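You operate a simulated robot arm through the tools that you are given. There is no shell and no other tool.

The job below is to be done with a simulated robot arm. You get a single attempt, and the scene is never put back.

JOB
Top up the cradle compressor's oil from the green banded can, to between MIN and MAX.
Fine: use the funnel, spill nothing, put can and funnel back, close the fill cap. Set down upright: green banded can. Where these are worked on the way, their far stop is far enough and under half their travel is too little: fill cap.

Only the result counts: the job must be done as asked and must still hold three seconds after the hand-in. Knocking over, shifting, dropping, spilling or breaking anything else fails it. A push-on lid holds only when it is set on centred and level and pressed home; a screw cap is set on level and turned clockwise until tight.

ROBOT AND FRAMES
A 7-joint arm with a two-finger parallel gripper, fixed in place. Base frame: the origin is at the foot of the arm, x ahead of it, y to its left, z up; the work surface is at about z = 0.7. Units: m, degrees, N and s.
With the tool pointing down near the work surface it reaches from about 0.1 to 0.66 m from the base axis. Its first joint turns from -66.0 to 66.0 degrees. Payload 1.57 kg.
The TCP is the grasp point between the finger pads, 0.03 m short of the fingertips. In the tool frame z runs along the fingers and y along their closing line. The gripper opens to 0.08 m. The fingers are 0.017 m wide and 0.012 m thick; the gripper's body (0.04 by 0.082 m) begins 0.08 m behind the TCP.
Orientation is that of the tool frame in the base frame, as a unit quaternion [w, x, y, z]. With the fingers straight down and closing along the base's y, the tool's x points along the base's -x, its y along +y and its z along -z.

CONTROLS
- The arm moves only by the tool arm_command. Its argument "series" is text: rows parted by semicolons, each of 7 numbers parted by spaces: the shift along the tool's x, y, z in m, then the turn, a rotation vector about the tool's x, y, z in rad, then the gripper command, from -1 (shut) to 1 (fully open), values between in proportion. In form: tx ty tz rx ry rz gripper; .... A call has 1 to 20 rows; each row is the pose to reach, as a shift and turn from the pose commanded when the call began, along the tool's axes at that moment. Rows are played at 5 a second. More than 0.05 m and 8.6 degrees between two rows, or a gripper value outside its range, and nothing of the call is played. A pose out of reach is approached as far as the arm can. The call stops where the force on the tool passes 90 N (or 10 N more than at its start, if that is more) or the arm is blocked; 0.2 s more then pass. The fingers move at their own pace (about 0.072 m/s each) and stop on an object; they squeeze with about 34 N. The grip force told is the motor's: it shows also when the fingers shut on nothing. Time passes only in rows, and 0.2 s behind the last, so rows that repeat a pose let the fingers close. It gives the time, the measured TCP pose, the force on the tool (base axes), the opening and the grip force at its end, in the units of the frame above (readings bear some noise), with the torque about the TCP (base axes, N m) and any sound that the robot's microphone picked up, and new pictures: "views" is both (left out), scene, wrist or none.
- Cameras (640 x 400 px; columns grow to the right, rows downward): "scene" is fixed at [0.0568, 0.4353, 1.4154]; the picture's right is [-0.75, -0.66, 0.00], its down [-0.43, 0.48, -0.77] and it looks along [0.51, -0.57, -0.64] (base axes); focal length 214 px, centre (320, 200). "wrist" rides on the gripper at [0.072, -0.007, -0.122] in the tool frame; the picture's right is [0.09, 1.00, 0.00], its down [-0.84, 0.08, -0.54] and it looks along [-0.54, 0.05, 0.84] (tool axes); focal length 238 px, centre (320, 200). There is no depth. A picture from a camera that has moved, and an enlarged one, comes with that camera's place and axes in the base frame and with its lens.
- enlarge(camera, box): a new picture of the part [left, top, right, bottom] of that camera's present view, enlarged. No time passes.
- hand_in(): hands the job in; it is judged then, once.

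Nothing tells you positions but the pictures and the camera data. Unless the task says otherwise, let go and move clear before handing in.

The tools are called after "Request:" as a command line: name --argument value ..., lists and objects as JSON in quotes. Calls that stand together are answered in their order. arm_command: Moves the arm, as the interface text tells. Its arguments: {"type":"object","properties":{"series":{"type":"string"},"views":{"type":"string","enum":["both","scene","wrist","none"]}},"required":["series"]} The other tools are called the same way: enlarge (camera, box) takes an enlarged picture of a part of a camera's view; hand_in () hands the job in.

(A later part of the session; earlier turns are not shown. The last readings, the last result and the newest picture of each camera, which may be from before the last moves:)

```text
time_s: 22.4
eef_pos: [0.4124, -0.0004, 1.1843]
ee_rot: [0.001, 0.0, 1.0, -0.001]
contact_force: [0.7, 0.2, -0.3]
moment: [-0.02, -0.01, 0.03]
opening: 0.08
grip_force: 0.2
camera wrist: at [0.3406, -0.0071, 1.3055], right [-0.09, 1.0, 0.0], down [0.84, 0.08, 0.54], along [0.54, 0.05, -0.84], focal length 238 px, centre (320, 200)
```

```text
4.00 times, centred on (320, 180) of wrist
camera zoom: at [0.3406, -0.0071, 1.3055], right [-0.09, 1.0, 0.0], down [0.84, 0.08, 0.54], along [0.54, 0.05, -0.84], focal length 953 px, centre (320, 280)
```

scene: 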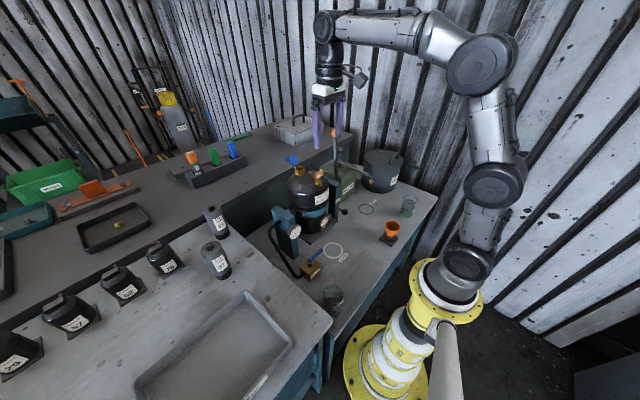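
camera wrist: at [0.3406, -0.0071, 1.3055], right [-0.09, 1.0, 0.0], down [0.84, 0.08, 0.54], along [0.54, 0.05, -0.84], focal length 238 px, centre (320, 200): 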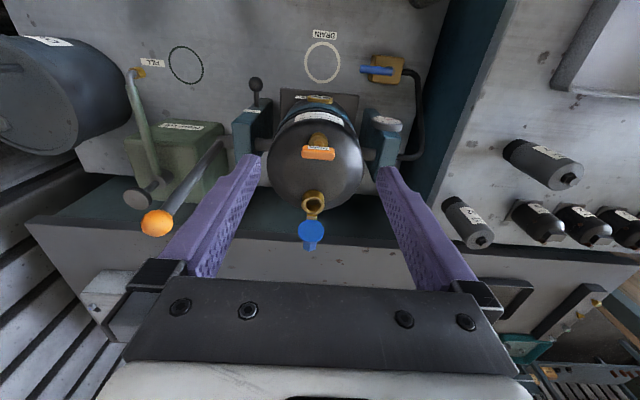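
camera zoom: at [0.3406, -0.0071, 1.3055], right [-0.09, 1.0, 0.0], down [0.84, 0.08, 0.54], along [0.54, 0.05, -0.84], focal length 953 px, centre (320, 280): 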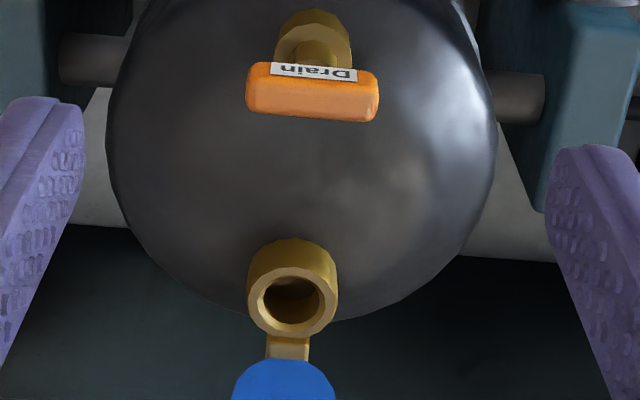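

The flap stays open at its stop, with the bore at about (0.537, 0.001) and the neck rim at z≈1.016. Next I'll fly to the funnel for a close look.

Request:
arm_command --series "0.023 -0.024 0.015 0 0 0 1; 0.047 -0.049 0.035 0 0 0 1; 0.07 -0.073 0.055 0 0 0 1; 0.093 -0.097 0.08 0 0 0 1; 0.117 -0.122 0.105 0 0 0 1; 0.14 -0.146 0.13 0 0 0 1; 0.163 -0.17 0.155 0 0 0 1; 0.187 -0.195 0.184 0 0 0 1; 0.187 -0.195 0.22 0 0 0 1; 0.187 -0.195 0.26 0 0 0 1; 0.187 -0.195 0.274 0 0 0 1; 0.187 -0.195 0.274 0 0 0 1" --views "both"

Request:
enlarge --camera "wrist" --box '[240, 60, 400, 200]'

Request:
enlarge --camera "scene" --box '[370, 200, 420, 255]'

```text
time_s: 25.0
eef_pos: [0.2278, -0.1954, 0.9113]
ee_rot: [0.0, -0.001, 1.0, -0.001]
contact_force: [0.7, 0.2, -0.3]
moment: [0.0, 0.0, -0.03]
opening: 0.0799
grip_force: 0.2
camera wrist: at [0.1544, -0.2017, 1.0337], right [-0.09, 1.0, 0.0], down [0.84, 0.08, 0.54], along [0.54, 0.05, -0.84], focal length 238 px, centre (320, 200)
```

scene: 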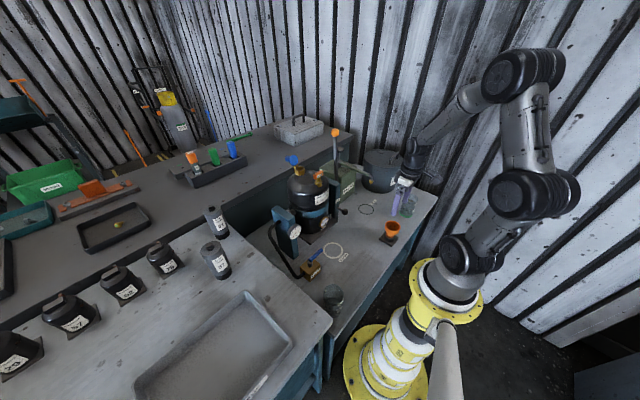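
wrist: 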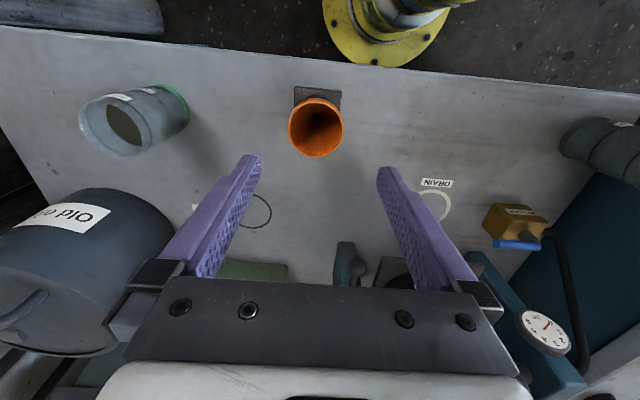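

```text
2.86 times, centred on (320, 130) of wrist
camera zoom: at [0.1544, -0.2017, 1.0337], right [-0.09, 1.0, 0.0], down [0.84, 0.08, 0.54], along [0.54, 0.05, -0.84], focal length 681 px, centre (320, 400)
```

zoom: 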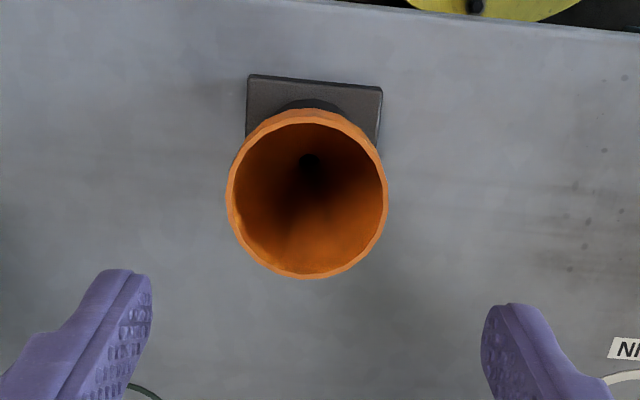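

```text
7.27 times, centred on (395, 228) of scene
camera zoom: at [0.0568, 0.4353, 1.4154], right [-0.75, -0.66, 0.0], down [-0.43, 0.48, -0.77], along [0.51, -0.57, -0.64], focal length 1560 px, centre (-226, 0)
```

zoom: 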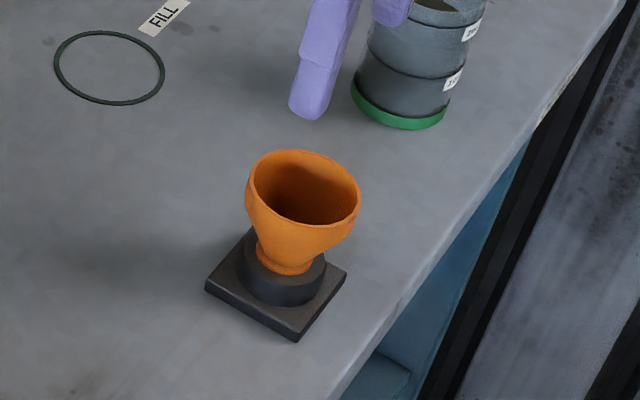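

The funnel's rim is centred at about (0.227, -0.1995), rim z≈0.785 and diameter ≈59 mm. I'll descend around it and check before gripping.

Request:
arm_command --series "-0.0007 -0.005 0.03 0 0 0 1; -0.0007 -0.005 0.065 0 0 0 1; -0.0007 -0.005 0.1 0 0 0 1; -0.0007 -0.005 0.12 0 0 0 1; -0.0007 -0.005 0.12 0 0 0 1" --views "both"

Request:
enlarge --camera "scene" --box '[365, 190, 425, 255]'

```text
time_s: 26.2
eef_pos: [0.2273, -0.2024, 0.7929]
ee_rot: [0.001, -0.001, 1.0, -0.002]
contact_force: [0.0, -0.4, -0.1]
moment: [0.01, -0.01, -0.01]
opening: 0.08
grip_force: 0.0
camera wrist: at [0.1554, -0.2084, 0.9138], right [-0.09, 1.0, 0.0], down [0.84, 0.08, 0.54], along [0.54, 0.05, -0.84], focal length 238 px, centre (320, 200)
```

scene: 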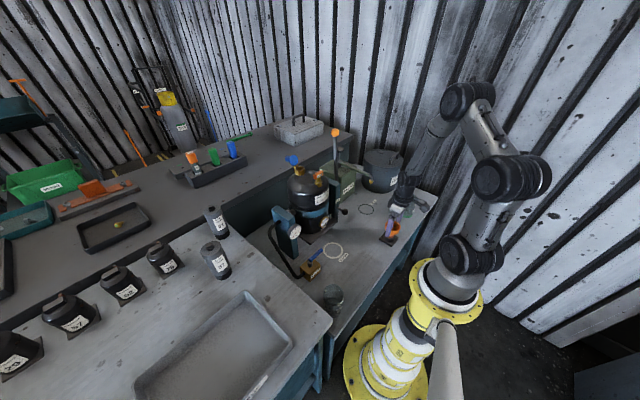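
wrist: 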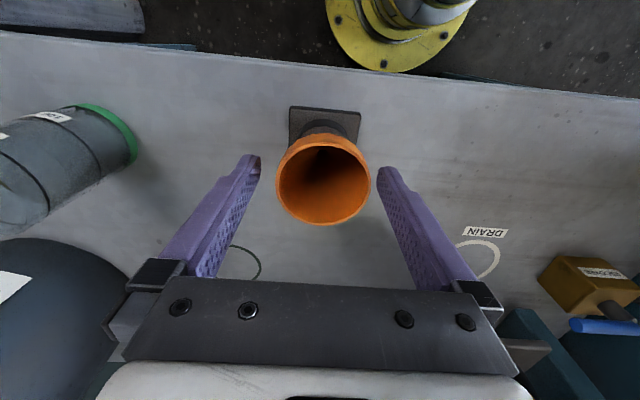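

```text
6.15 times, centred on (395, 222) of scene
camera zoom: at [0.0568, 0.4353, 1.4154], right [-0.75, -0.66, 0.0], down [-0.43, 0.48, -0.77], along [0.51, -0.57, -0.64], focal length 1320 px, centre (-142, 62)
```

zoom: 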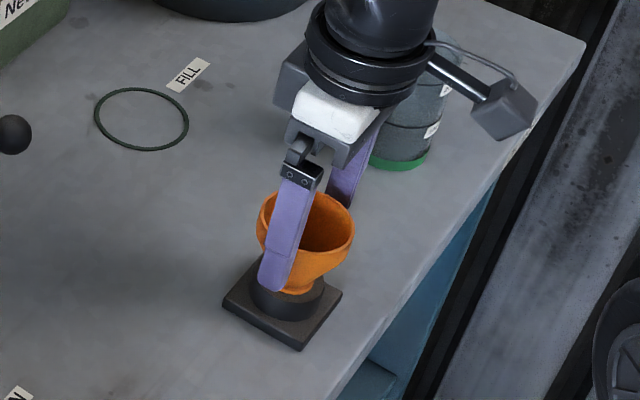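

The funnel sits centred between the fingers. I'll close on it and lift it slightly.

Request:
arm_command --series "0 0 0 0 0 0 -1; 0 0 0 0 0 0 -1; 0 0 0 0 0 0 -1; 0 0 0 0 0 0 -1" --views "wrist"

Request:
enlarge --camera "scene" --box '[365, 190, 425, 255]'

```text
time_s: 27.2
eef_pos: [0.2284, -0.2026, 0.7925]
ee_rot: [0.0, -0.001, 1.0, -0.001]
contact_force: [-0.9, 0.0, -0.3]
moment: [0.0, -0.01, 0.0]
opening: 0.0587
grip_force: 33.6
camera wrist: at [0.1554, -0.2083, 0.9142], right [-0.09, 1.0, 0.0], down [0.84, 0.08, 0.54], along [0.54, 0.05, -0.84], focal length 238 px, centre (320, 200)
```

wrist: 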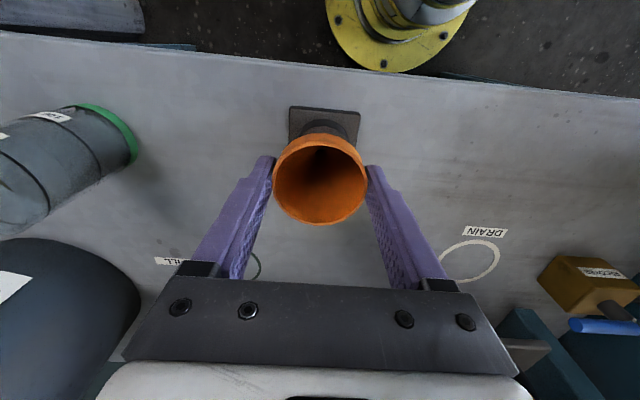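

```text
6.15 times, centred on (395, 222) of scene
camera zoom: at [0.0568, 0.4353, 1.4154], right [-0.75, -0.66, 0.0], down [-0.43, 0.48, -0.77], along [0.51, -0.57, -0.64], focal length 1320 px, centre (-142, 62)
```

zoom: 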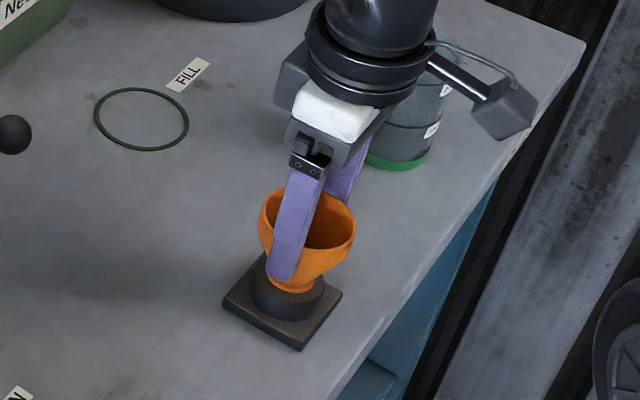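

Gripped at 58.7 mm. Lifting straight up to see the spout.

Request:
arm_command --series "0 0 -0.01 0 0 0 -1; 0 0 -0.025 0 0 0 -1; 0 0 -0.045 0 0 0 -1; 0 0 -0.07 0 0 0 -1; 0 0 -0.1 0 0 0 -1; 0 0 -0.13 0 0 0 -1; 0 0 -0.13 0 0 0 -1" --views "wrist"

Request:
enlarge --camera "scene" --box '[365, 160, 425, 255]'

```text
time_s: 28.8
eef_pos: [0.2274, -0.1969, 0.9209]
ee_rot: [0.0, -0.001, 1.0, -0.001]
contact_force: [-0.5, 0.1, 0.3]
moment: [-0.01, -0.03, 0.0]
opening: 0.0586
grip_force: 34.3
camera wrist: at [0.1549, -0.2042, 1.0432], right [-0.09, 1.0, 0.0], down [0.84, 0.08, 0.54], along [0.54, 0.05, -0.84], focal length 238 px, centre (320, 200)
```

wrist: 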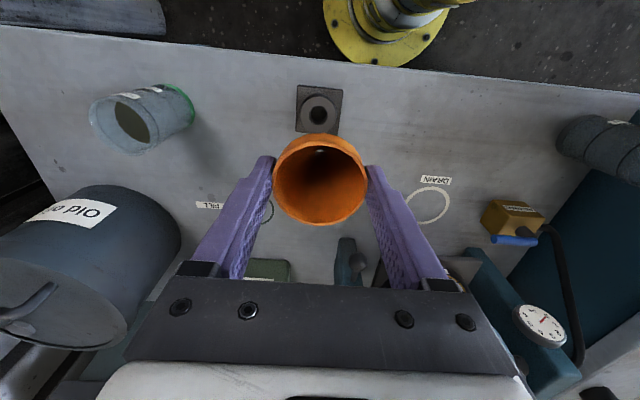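

```text
4.21 times, centred on (395, 208) of scene
camera zoom: at [0.0568, 0.4353, 1.4154], right [-0.75, -0.66, 0.0], down [-0.43, 0.48, -0.77], along [0.51, -0.57, -0.64], focal length 903 px, centre (4, 168)
```

zoom: 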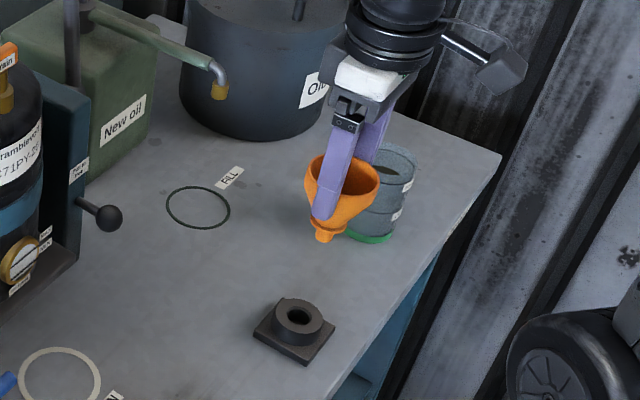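

Request:
enlarge --camera "scene" --box '[380, 190, 410, 222]'

Request:
enlarge --camera "wrist" --box '[260, 70, 380, 240]'

Request:
enlarge --camera "wrist" --box '[80, 70, 210, 160]'

```text
12.50 times, centred on (395, 206) of scene
camera zoom: at [0.0568, 0.4353, 1.4154], right [-0.75, -0.66, 0.0], down [-0.43, 0.48, -0.77], along [0.51, -0.57, -0.64], focal length 2681 px, centre (-618, 125)
```

zoom: 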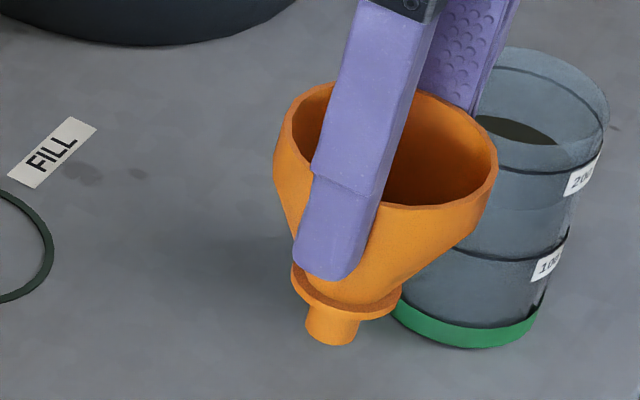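

```text
2.35 times, centred on (320, 155) of wrist
camera zoom: at [0.1549, -0.2042, 1.0432], right [-0.09, 1.0, 0.0], down [0.84, 0.08, 0.54], along [0.54, 0.05, -0.84], focal length 561 px, centre (320, 306)
```

zoom: 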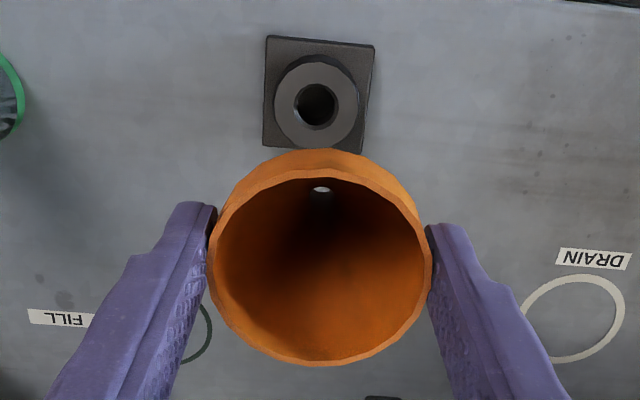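

```text
4.44 times, centred on (145, 115) of wrist
camera zoom: at [0.1549, -0.2042, 1.0432], right [-0.09, 1.0, 0.0], down [0.84, 0.08, 0.54], along [0.54, 0.05, -0.84], focal length 1059 px, centre (1098, 578)
```

zoom: 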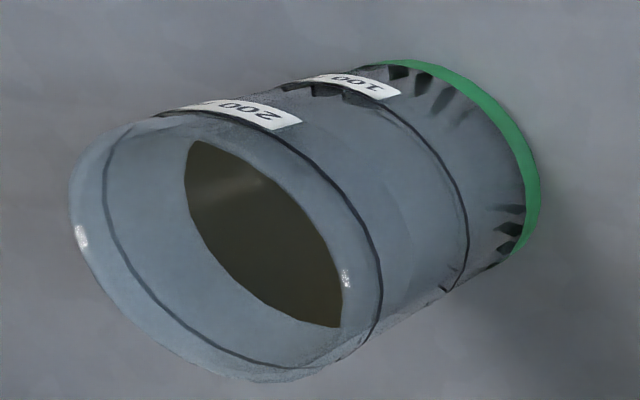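

The funnel has a seating flange with a roughly 18 mm spout below it (about 73 mm rim to tip), and the can shows 100/200 graduations. I'll carry the funnel high and around to above the fill neck.

Request:
arm_command --series "0 0 -0.04 0 0 0 -1; 0 0.02 -0.08 0 0 0 -1; -0.01 0.045 -0.115 0 0 0 -1; -0.025 0.072 -0.148 0 0 0 -1; -0.045 0.1 -0.178 0 0 0 -1; -0.07 0.13 -0.203 0 0 0 -1; -0.095 0.16 -0.22 0 0 0 -1; -0.125 0.185 -0.228 0 0 0 -1; -0.16 0.1995 -0.228 0 0 0 -1; -0.2 0.1995 -0.228 0 0 0 -1; -0.24 0.1995 -0.228 0 0 0 -1; -0.275 0.1995 -0.228 0 0 0 -1; -0.307 0.1995 -0.228 0 0 0 -1; -0.307 0.1995 -0.228 0 0 0 -1" --views "both"

Request:
enlarge --camera "scene" --box '[285, 125, 335, 185]'

```text
time_s: 31.8
eef_pos: [0.5345, 0.0002, 1.1518]
ee_rot: [0.0, -0.001, 1.0, -0.001]
contact_force: [-0.3, -0.9, -0.4]
moment: [0.0, 0.02, 0.03]
opening: 0.0588
grip_force: 33.9
camera wrist: at [0.4618, -0.0058, 1.2735], right [-0.09, 1.0, 0.0], down [0.84, 0.08, 0.54], along [0.54, 0.05, -0.84], focal length 238 px, centre (320, 200)
```

scene: 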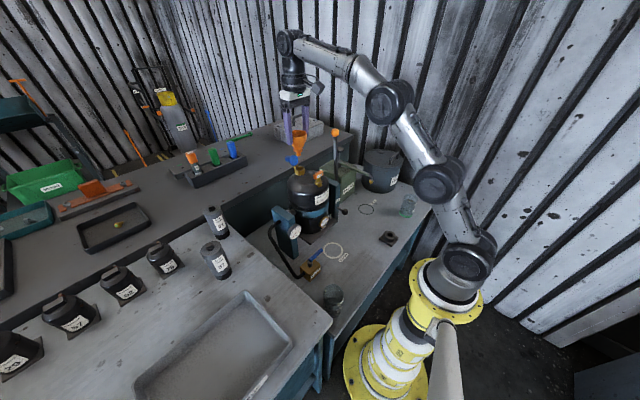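
wrist: 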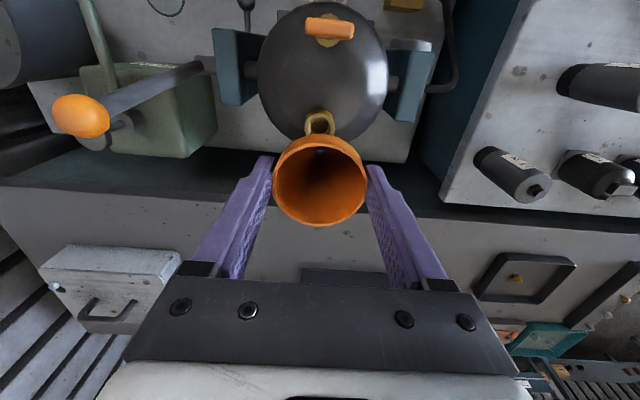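

```text
6.67 times, centred on (310, 155) of scene
camera zoom: at [0.0568, 0.4353, 1.4154], right [-0.75, -0.66, 0.0], down [-0.43, 0.48, -0.77], along [0.51, -0.57, -0.64], focal length 1430 px, centre (387, 500)
```

zoom: 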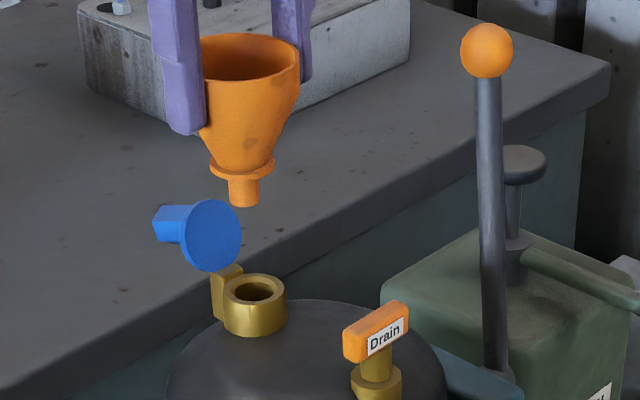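

Request:
enlarge --camera "wrist" --box '[270, 90, 370, 230]'

Request:
enlarge --camera "scene" --box '[295, 145, 320, 175]'

```text
2.86 times, centred on (320, 160) of wrist
camera zoom: at [0.4618, -0.0058, 1.2735], right [-0.09, 1.0, 0.0], down [0.84, 0.08, 0.54], along [0.54, 0.05, -0.84], focal length 681 px, centre (320, 314)
```

zoom: 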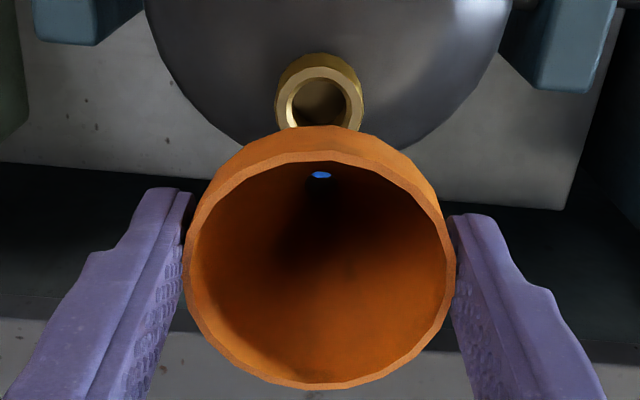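

```text
13.33 times, centred on (308, 160) of scene
camera zoom: at [0.0568, 0.4353, 1.4154], right [-0.75, -0.66, 0.0], down [-0.43, 0.48, -0.77], along [0.51, -0.57, -0.64], focal length 2860 px, centre (487, 733)
```

zoom: 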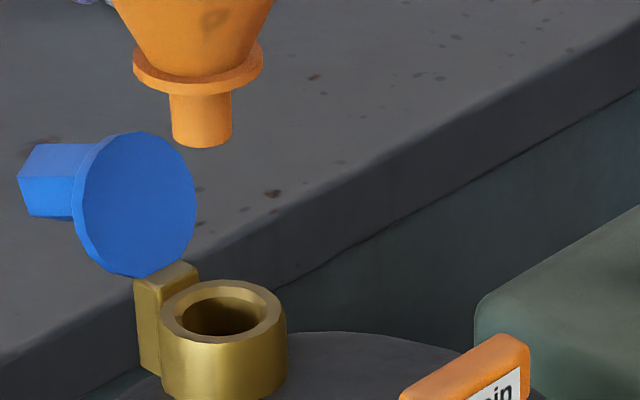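

The funnel is in line in y but about 4 mm too far in +x relative to the bore. I'll shift by -4 mm in x, come down until the spout is about 12 mm above the neck, and re-measure.

Request:
arm_command --series "0.004 0 0.005 0 0 0 -1; 0.004 0 0.015 0 0 0 -1; 0.004 0 0.027 0 0 0 -1; 0.004 0 0.038 0 0 0 -1; 0.004 0 0.038 0 0 0 -1" --views "wrist"

Request:
enlarge --camera "scene" --box '[295, 145, 320, 175]'

Request:
enlarge --camera "scene" --box '[285, 130, 335, 190]'

```text
time_s: 33.0
eef_pos: [0.5302, -0.0043, 1.1128]
ee_rot: [0.0, -0.001, 1.0, -0.001]
contact_force: [0.2, -0.1, -0.2]
moment: [0.02, -0.03, 0.0]
opening: 0.0587
grip_force: 33.8
camera wrist: at [0.4577, -0.0091, 1.2342], right [-0.09, 1.0, 0.0], down [0.84, 0.08, 0.54], along [0.54, 0.05, -0.84], focal length 238 px, centre (320, 200)
```

wrist: 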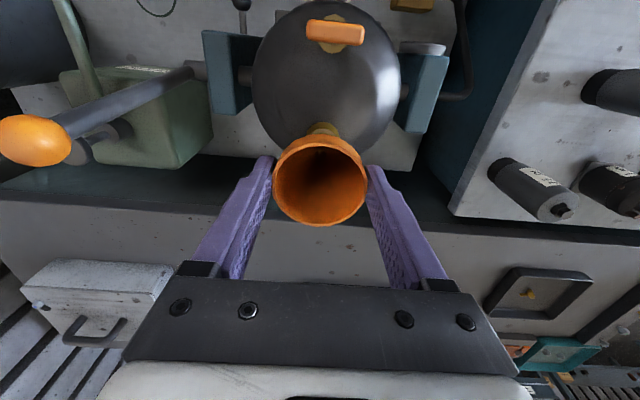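

```text
13.33 times, centred on (308, 160) of scene
camera zoom: at [0.0568, 0.4353, 1.4154], right [-0.75, -0.66, 0.0], down [-0.43, 0.48, -0.77], along [0.51, -0.57, -0.64], focal length 2860 px, centre (487, 733)
```

zoom: 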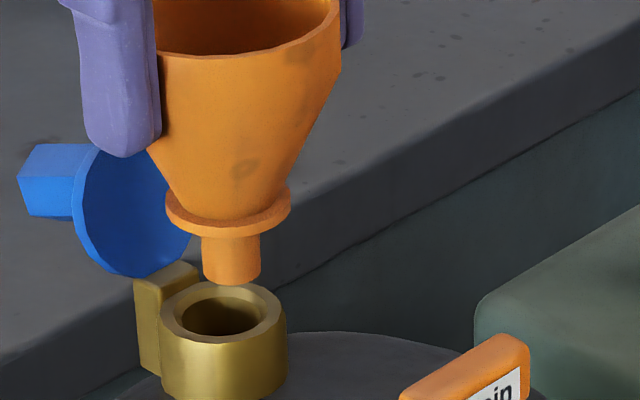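

```text
6.67 times, centred on (310, 160) of scene
camera zoom: at [0.0568, 0.4353, 1.4154], right [-0.75, -0.66, 0.0], down [-0.43, 0.48, -0.77], along [0.51, -0.57, -0.64], focal length 1430 px, centre (387, 467)
```

zoom: 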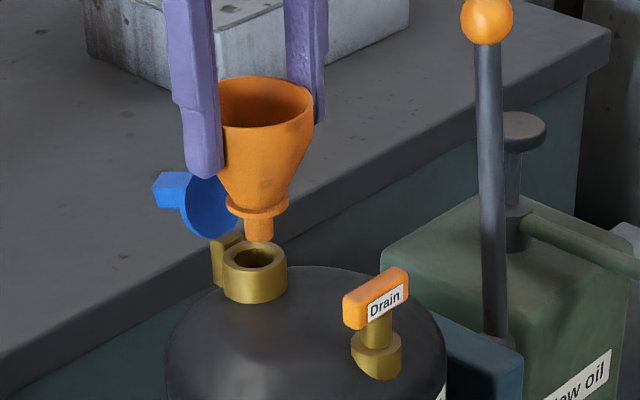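

Request:
enlarge --camera "wrist" --box '[270, 100, 370, 230]'

Request:
enlarge --camera "wrist" --box '[300, 110, 350, 145]'

```text
3.08 times, centred on (320, 165) of wrist
camera zoom: at [0.4577, -0.0091, 1.2342], right [-0.09, 1.0, 0.0], down [0.84, 0.08, 0.54], along [0.54, 0.05, -0.84], focal length 733 px, centre (320, 308)
```

zoom: 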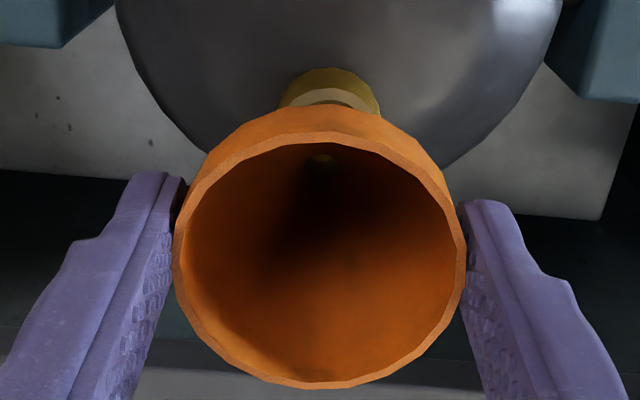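

```text
11.43 times, centred on (325, 128) of wrist
camera zoom: at [0.4577, -0.0091, 1.2342], right [-0.09, 1.0, 0.0], down [0.84, 0.08, 0.54], along [0.54, 0.05, -0.84], focal length 2724 px, centre (263, 1029)
```

zoom: 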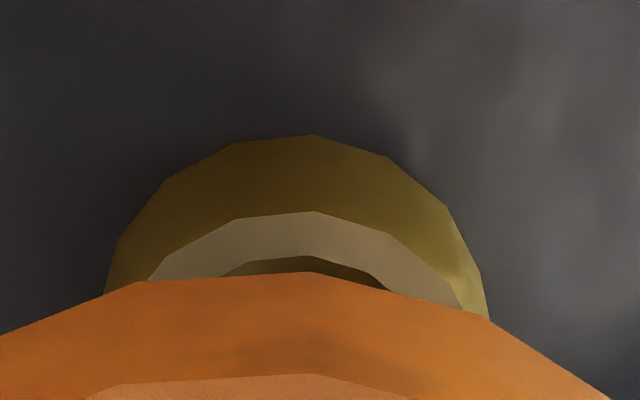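

The spout is now about 3.7 mm off in y (the arm settled at y≈-0.004) and nearly right in x. I'll correct in y and look again.

Request:
arm_command --series "-0.0003 0.002 0 0 0 0 -1; -0.0006 0.0037 0 0 0 0 -1; -0.0006 0.0037 0 0 0 0 -1" --views "wrist"

Request:
enlarge --camera "scene" --box '[295, 145, 320, 175]'

Request:
enlarge --camera "wrist" --box '[300, 110, 350, 145]'

```text
time_s: 33.8
eef_pos: [0.5312, 0.0021, 1.1134]
ee_rot: [0.0, 0.0, 1.0, -0.001]
contact_force: [0.1, 0.1, 0.2]
moment: [0.01, 0.0, -0.01]
opening: 0.0586
grip_force: 34.6
camera wrist: at [0.4592, -0.0039, 1.2343], right [-0.09, 1.0, 0.0], down [0.84, 0.08, 0.54], along [0.54, 0.05, -0.84], focal length 238 px, centre (320, 200)
```

wrist: 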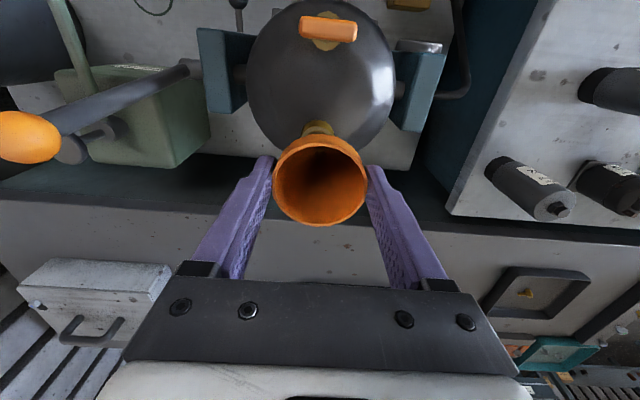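

```text
13.33 times, centred on (308, 160) of scene
camera zoom: at [0.0568, 0.4353, 1.4154], right [-0.75, -0.66, 0.0], down [-0.43, 0.48, -0.77], along [0.51, -0.57, -0.64], focal length 2860 px, centre (487, 733)
```

zoom: 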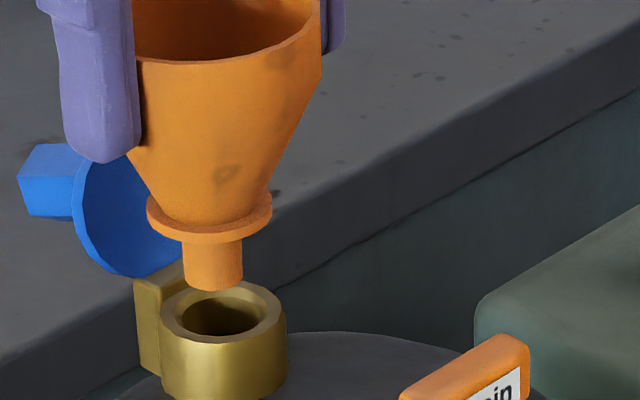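

```text
11.43 times, centred on (325, 128) of wrist
camera zoom: at [0.4592, -0.0039, 1.2343], right [-0.09, 1.0, 0.0], down [0.84, 0.08, 0.54], along [0.54, 0.05, -0.84], focal length 2724 px, centre (263, 1029)
```

zoom: 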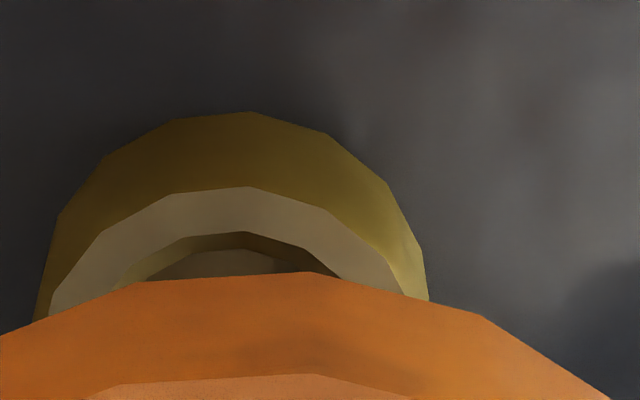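

Request:
arm_command --series "0 -0.001 0 0 0 0 -1; 0 -0.0022 0 0 0 0 -1; 0 -0.0022 0 0 0 0 -1; 0 -0.0022 0.002 0 0 0 -1; 0 -0.0022 0.004 0 0 0 -1; 0 -0.0022 0.004 0 0 0 -1" --views "wrist"

Request:
enlarge --camera "scene" --box '[295, 145, 320, 175]'

Request:
enlarge --camera "wrist" --box '[300, 110, 350, 145]'

```text
time_s: 35.2
eef_pos: [0.5316, 0.001, 1.1087]
ee_rot: [0.0, -0.001, 1.0, 0.0]
contact_force: [0.2, 0.3, 0.0]
moment: [-0.02, 0.0, 0.0]
opening: 0.0587
grip_force: 34.1
camera wrist: at [0.4585, -0.006, 1.23], right [-0.09, 1.0, 0.0], down [0.84, 0.08, 0.54], along [0.54, 0.05, -0.84], focal length 238 px, centre (320, 200)
```

wrist: 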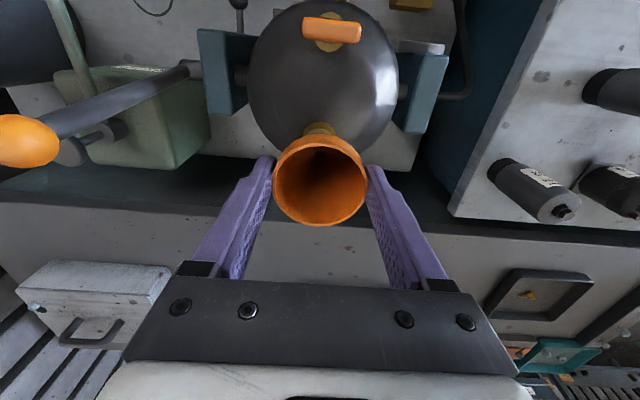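

```text
13.33 times, centred on (308, 160) of scene
camera zoom: at [0.0568, 0.4353, 1.4154], right [-0.75, -0.66, 0.0], down [-0.43, 0.48, -0.77], along [0.51, -0.57, -0.64], focal length 2860 px, centre (487, 733)
```

zoom: 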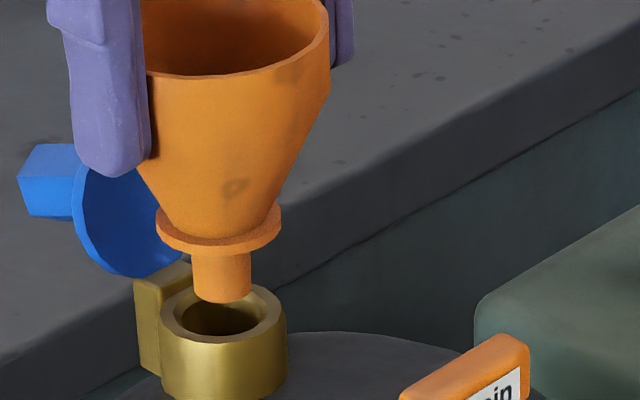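

```text
11.43 times, centred on (325, 128) of wrist
camera zoom: at [0.4585, -0.006, 1.23], right [-0.09, 1.0, 0.0], down [0.84, 0.08, 0.54], along [0.54, 0.05, -0.84], focal length 2724 px, centre (263, 1029)
```

zoom: 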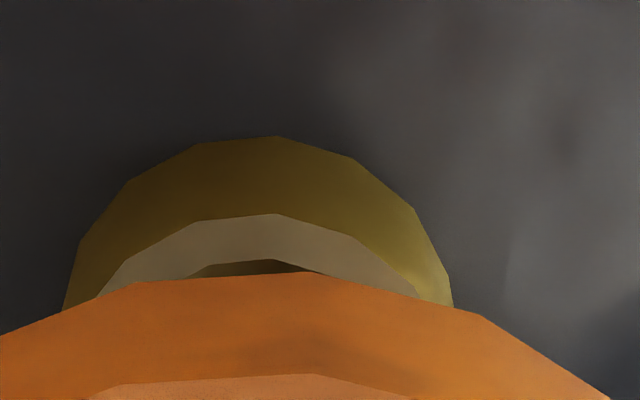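

The spout is now centred over the bore to within about half a millimetre. Lowering the funnel into the neck.

Request:
arm_command --series "0 0 0.004 0 0 0 -1; 0 0 0.008 0 0 0 -1; 0 0 0.012 0 0 0 -1; 0 0 0.016 0 0 0 -1; 0 0 0.02 0 0 0 -1; 0 0 0.02 0 0 0 -1" --views "wrist"

Request:
enlarge --camera "scene" --box '[295, 145, 320, 175]'

```text
time_s: 36.6
eef_pos: [0.5303, 0.0001, 1.0871]
ee_rot: [0.001, 0.0, 1.0, -0.002]
contact_force: [-0.2, -0.7, -0.9]
moment: [-0.01, 0.0, 0.0]
opening: 0.0586
grip_force: 34.1
camera wrist: at [0.4583, -0.0059, 1.2092], right [-0.09, 1.0, 0.0], down [0.84, 0.08, 0.54], along [0.54, 0.05, -0.84], focal length 238 px, centre (320, 200)
```

wrist: 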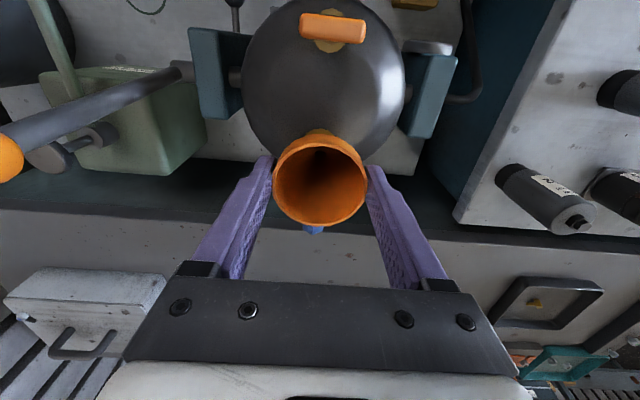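

```text
13.33 times, centred on (308, 160) of scene
camera zoom: at [0.0568, 0.4353, 1.4154], right [-0.75, -0.66, 0.0], down [-0.43, 0.48, -0.77], along [0.51, -0.57, -0.64], focal length 2860 px, centre (487, 733)
```

zoom: 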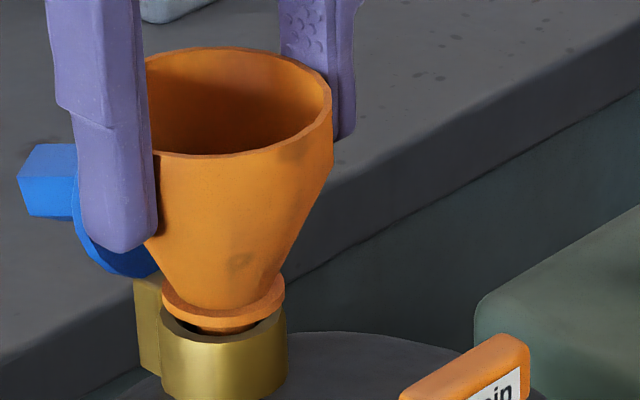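

Request:
arm_command --series "0 0 0.001 0 0 0 -1; 0 0 0.002 0 0 0 -1; 0 0 0.003 0 0 0 -1; 0 0 0.004 0 0 0 -1; 0 0 0.004 0 0 0 -1" --views "none"

Request:
enlarge --camera "scene" --box '[295, 145, 320, 175]'

```text
time_s: 37.8
eef_pos: [0.5322, 0.0004, 1.0833]
ee_rot: [0.0, -0.002, 1.0, -0.001]
contact_force: [0.4, 0.2, 0.4]
moment: [0.02, 0.03, 0.0]
opening: 0.0584
grip_force: 33.9
```

```text
13.33 times, centred on (308, 160) of scene
camera zoom: at [0.0568, 0.4353, 1.4154], right [-0.75, -0.66, 0.0], down [-0.43, 0.48, -0.77], along [0.51, -0.57, -0.64], focal length 2860 px, centre (487, 733)
```

zoom: 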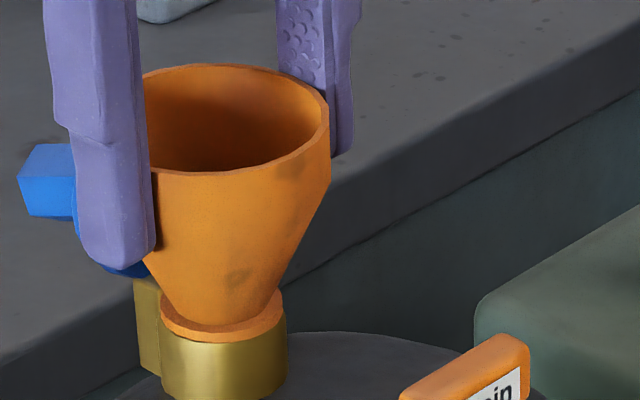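

Request:
arm_command --series "0 0 0.0007 0 0 0 -1; 0 0 0.0014 0 0 0 -1; 0 0 0.002 0 0 0 -1; 0 0 0.002 0 0 0 -1" --views "none"

Request:
enlarge --camera "scene" --box '[295, 145, 320, 175]'

```text
time_s: 38.8
eef_pos: [0.5311, -0.0004, 1.0816]
ee_rot: [0.0, -0.001, 1.0, -0.001]
contact_force: [0.1, -0.2, 0.1]
moment: [0.01, -0.01, -0.02]
opening: 0.0587
grip_force: 34.1
```

```text
13.33 times, centred on (308, 160) of scene
camera zoom: at [0.0568, 0.4353, 1.4154], right [-0.75, -0.66, 0.0], down [-0.43, 0.48, -0.77], along [0.51, -0.57, -0.64], focal length 2860 px, centre (487, 733)
```

zoom: 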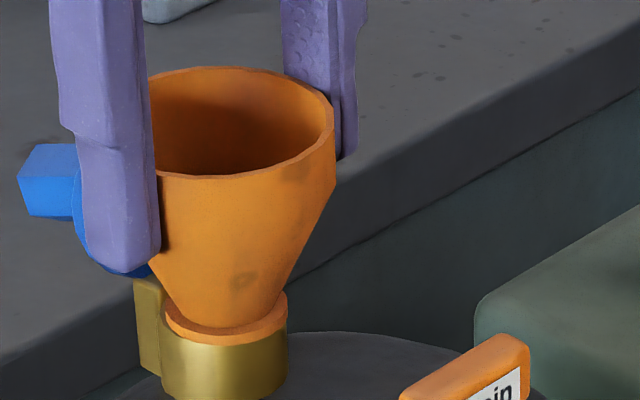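

Request:
arm_command --series "0 0 0.0007 0 0 0 -1; 0 0 0.0014 0 0 0 -1; 0 0 0.002 0 0 0 -1; 0 0 0.0027 0 0 0 -1; 0 0 0.0027 0 0 0 -1" --views "none"

Request:
enlarge --camera "scene" --box '[295, 145, 320, 175]'

```text
time_s: 40.0
eef_pos: [0.5307, 0.0012, 1.0817]
ee_rot: [0.002, -0.001, 1.0, 0.0]
contact_force: [-7.0, 0.1, 19.0]
moment: [-0.16, 0.45, -0.08]
opening: 0.0586
grip_force: 33.9
```

```text
13.33 times, centred on (308, 160) of scene
camera zoom: at [0.0563, 0.4353, 1.4154], right [-0.75, -0.66, 0.0], down [-0.43, 0.48, -0.77], along [0.51, -0.57, -0.64], focal length 2860 px, centre (487, 733)
```

zoom: 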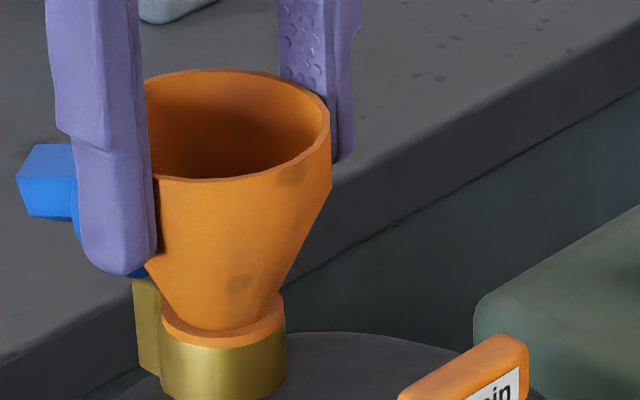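

The funnel is seated (19 N at contact). I'll relax the push, open the fingers and rise straight up.

Request:
arm_command --series "0 0 -0.002 0 0 0 -1; 0 0 -0.002 0 0 0 -1; 0 0 -0.002 0 0 0 0.6; 0 0 -0.002 0 0 0 1; 0 0 -0.002 0 0 0 1; 0 0 -0.02 0 0 0 1; 0 0 -0.05 0 0 0 1; 0 0 -0.07 0 0 0 1; 0 0 -0.07 0 0 0 1" --views "both"

Request:
enlarge --camera "scene" --box '[285, 130, 335, 190]'

```text
time_s: 42.0
eef_pos: [0.5306, 0.0007, 1.1515]
ee_rot: [0.0, -0.001, 1.0, -0.001]
contact_force: [-0.2, 0.6, 0.4]
moment: [0.0, -0.02, -0.05]
opening: 0.08
grip_force: 0.0
camera wrist: at [0.4584, -0.0056, 1.273], right [-0.09, 1.0, 0.0], down [0.84, 0.08, 0.54], along [0.54, 0.05, -0.84], focal length 238 px, centre (320, 200)
```

scene: 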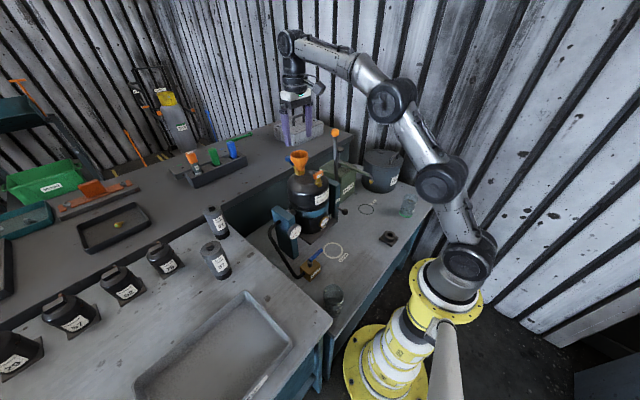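
wrist: 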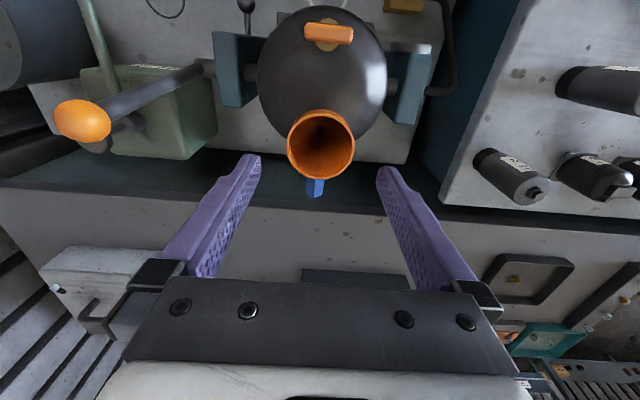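

```text
6.67 times, centred on (310, 160) of scene
camera zoom: at [0.0568, 0.4353, 1.4154], right [-0.75, -0.66, 0.0], down [-0.43, 0.48, -0.77], along [0.51, -0.57, -0.64], focal length 1430 px, centre (387, 467)
```

zoom: 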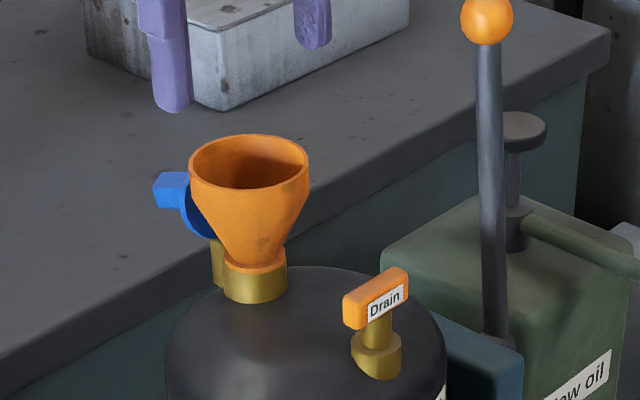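

The funnel stands upright in the fill neck. Next I'll go back and around to above the green-banded can for a close look before gripping.

Request:
arm_command --series "0.045 0 0 0 0 0 1; 0.09 0 0 0 0 0 1; 0.135 -0.01 0 0 0 0 1; 0.17 -0.04 0.01 0 0 0 1; 0.2 -0.075 0.02 0 0 0 1; 0.225 -0.115 0.03 0 0 0 1; 0.245 -0.155 0.045 0 0 0 1; 0.26 -0.195 0.06 0 0 0 1; 0.27 -0.235 0.08 0 0 0 1; 0.277 -0.275 0.1 0 0 0 1; 0.283 -0.315 0.12 0 0 0 1; 0.2876 -0.355 0.145 0 0 0 1; 0.2876 -0.39 0.17 0 0 0 1; 0.2876 -0.4025 0.2 0 0 0 1; 0.2876 -0.4025 0.2193 0 0 0 1; 0.2876 -0.4025 0.2193 0 0 0 1" --views "both"

Request:
enlarge --camera "wrist" --box '[250, 60, 390, 200]'

Request:
enlarge --camera "scene" --box '[380, 175, 440, 230]'

```text
time_s: 45.4
eef_pos: [0.2451, -0.4007, 0.9295]
ee_rot: [0.0, -0.001, 1.0, -0.001]
contact_force: [-0.4, -1.2, 0.3]
moment: [-0.01, -0.04, -0.01]
opening: 0.0801
grip_force: 0.1
camera wrist: at [0.1723, -0.4089, 1.0517], right [-0.09, 1.0, 0.0], down [0.84, 0.08, 0.54], along [0.54, 0.05, -0.84], focal length 238 px, centre (320, 200)
```

scene: 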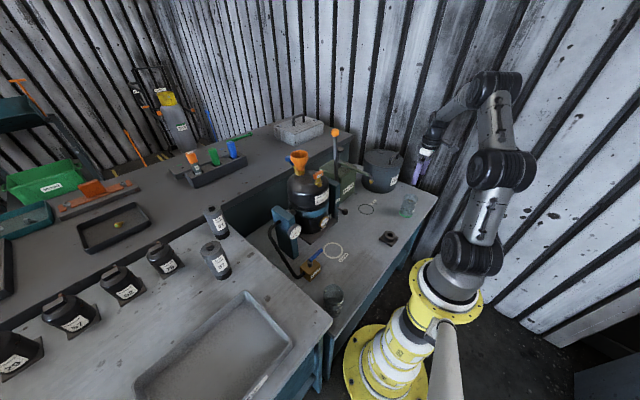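
wrist: 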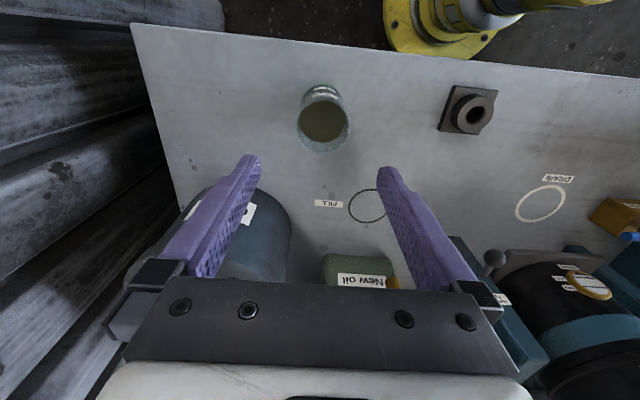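

```text
2.86 times, centred on (320, 130) of wrist
camera zoom: at [0.1723, -0.4089, 1.0517], right [-0.09, 1.0, 0.0], down [0.84, 0.08, 0.54], along [0.54, 0.05, -0.84], focal length 681 px, centre (320, 400)
```

zoom: 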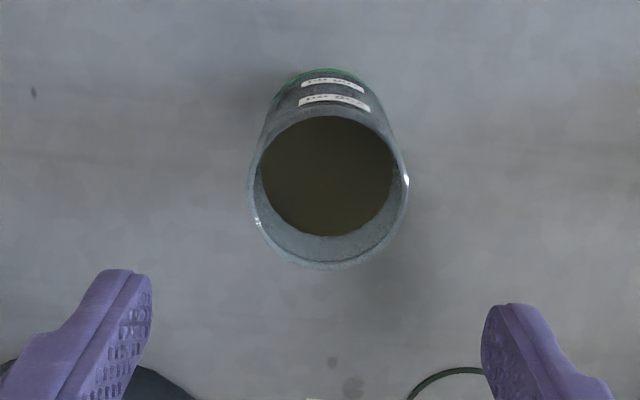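

```text
7.27 times, centred on (410, 202) of scene
camera zoom: at [0.0568, 0.4353, 1.4154], right [-0.75, -0.66, 0.0], down [-0.43, 0.48, -0.77], along [0.51, -0.57, -0.64], focal length 1560 px, centre (-334, 182)
```

zoom: 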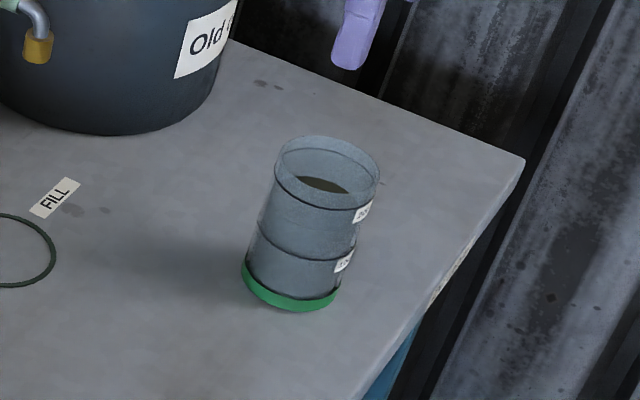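

The can is at about (0.243, -0.3985), rim z≈0.803, roughly 60 mm wide, holding around 140 ml. I'll descend around it and check before closing.

Request:
arm_command --series "0 0.0025 0.03 0 0 0 1; 0 0.0025 0.07 0 0 0 1; 0 0.0025 0.11 0 0 0 1; 0 0.0025 0.14 0 0 0 1; 0 0.0025 0.162 0 0 0 1; 0 0.0025 0.162 0 0 0 1" --views "wrist"

Request:
enlarge --camera "scene" --box '[380, 165, 440, 230]'

```text
time_s: 46.8
eef_pos: [0.2443, -0.4007, 0.7672]
ee_rot: [0.0, -0.001, 1.0, -0.001]
contact_force: [0.2, 0.1, 1.0]
moment: [0.0, 0.01, 0.0]
opening: 0.0799
grip_force: 0.1
camera wrist: at [0.1719, -0.4054, 0.8895], right [-0.09, 1.0, 0.0], down [0.84, 0.08, 0.54], along [0.54, 0.05, -0.84], focal length 238 px, centre (320, 200)
```

wrist: 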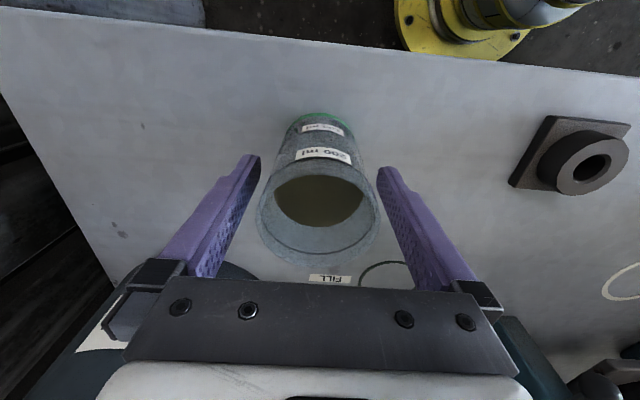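

```text
6.15 times, centred on (410, 198) of scene
camera zoom: at [0.0568, 0.4353, 1.4154], right [-0.75, -0.66, 0.0], down [-0.43, 0.48, -0.77], along [0.51, -0.57, -0.64], focal length 1320 px, centre (-234, 215)
```

zoom: 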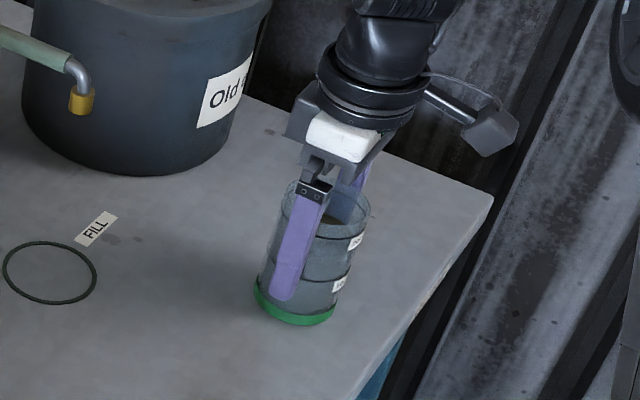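

The can stands centred between the fingers. Closing the grip.

Request:
arm_command --series "0 0 0 0 0 0 -1; 0 0 0 0 0 0 -1; 0 0 0 0 0 0 -1; 0 0 0 0 0 0 -1; 0 0 0 0 0 0 -1" --views "wrist"

Request:
enlarge --camera "wrist" --box '[230, 90, 410, 280]'

```text
time_s: 48.0
eef_pos: [0.2441, -0.3986, 0.7686]
ee_rot: [0.0, 0.0, 1.0, -0.001]
contact_force: [0.0, 0.1, 0.2]
moment: [0.02, -0.07, 0.02]
opening: 0.0567
grip_force: 33.5
camera wrist: at [0.1718, -0.4054, 0.8898], right [-0.09, 1.0, 0.0], down [0.84, 0.08, 0.54], along [0.54, 0.05, -0.84], focal length 238 px, centre (320, 200)
```

wrist: 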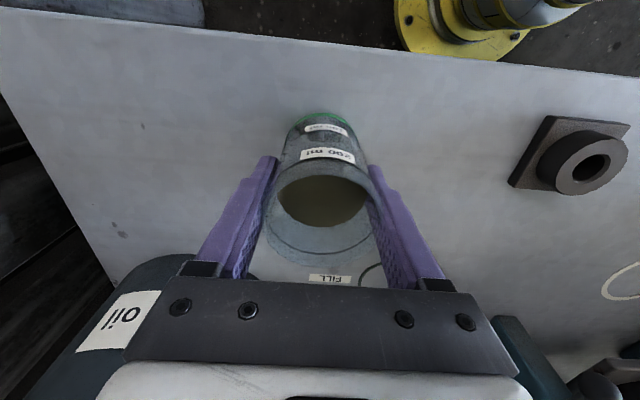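

```text
2.11 times, centred on (320, 185) of wrist
camera zoom: at [0.1718, -0.4054, 0.8898], right [-0.09, 1.0, 0.0], down [0.84, 0.08, 0.54], along [0.54, 0.05, -0.84], focal length 502 px, centre (320, 232)
```

zoom: 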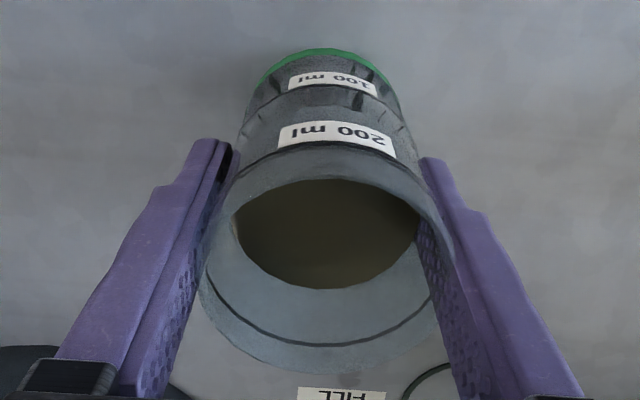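

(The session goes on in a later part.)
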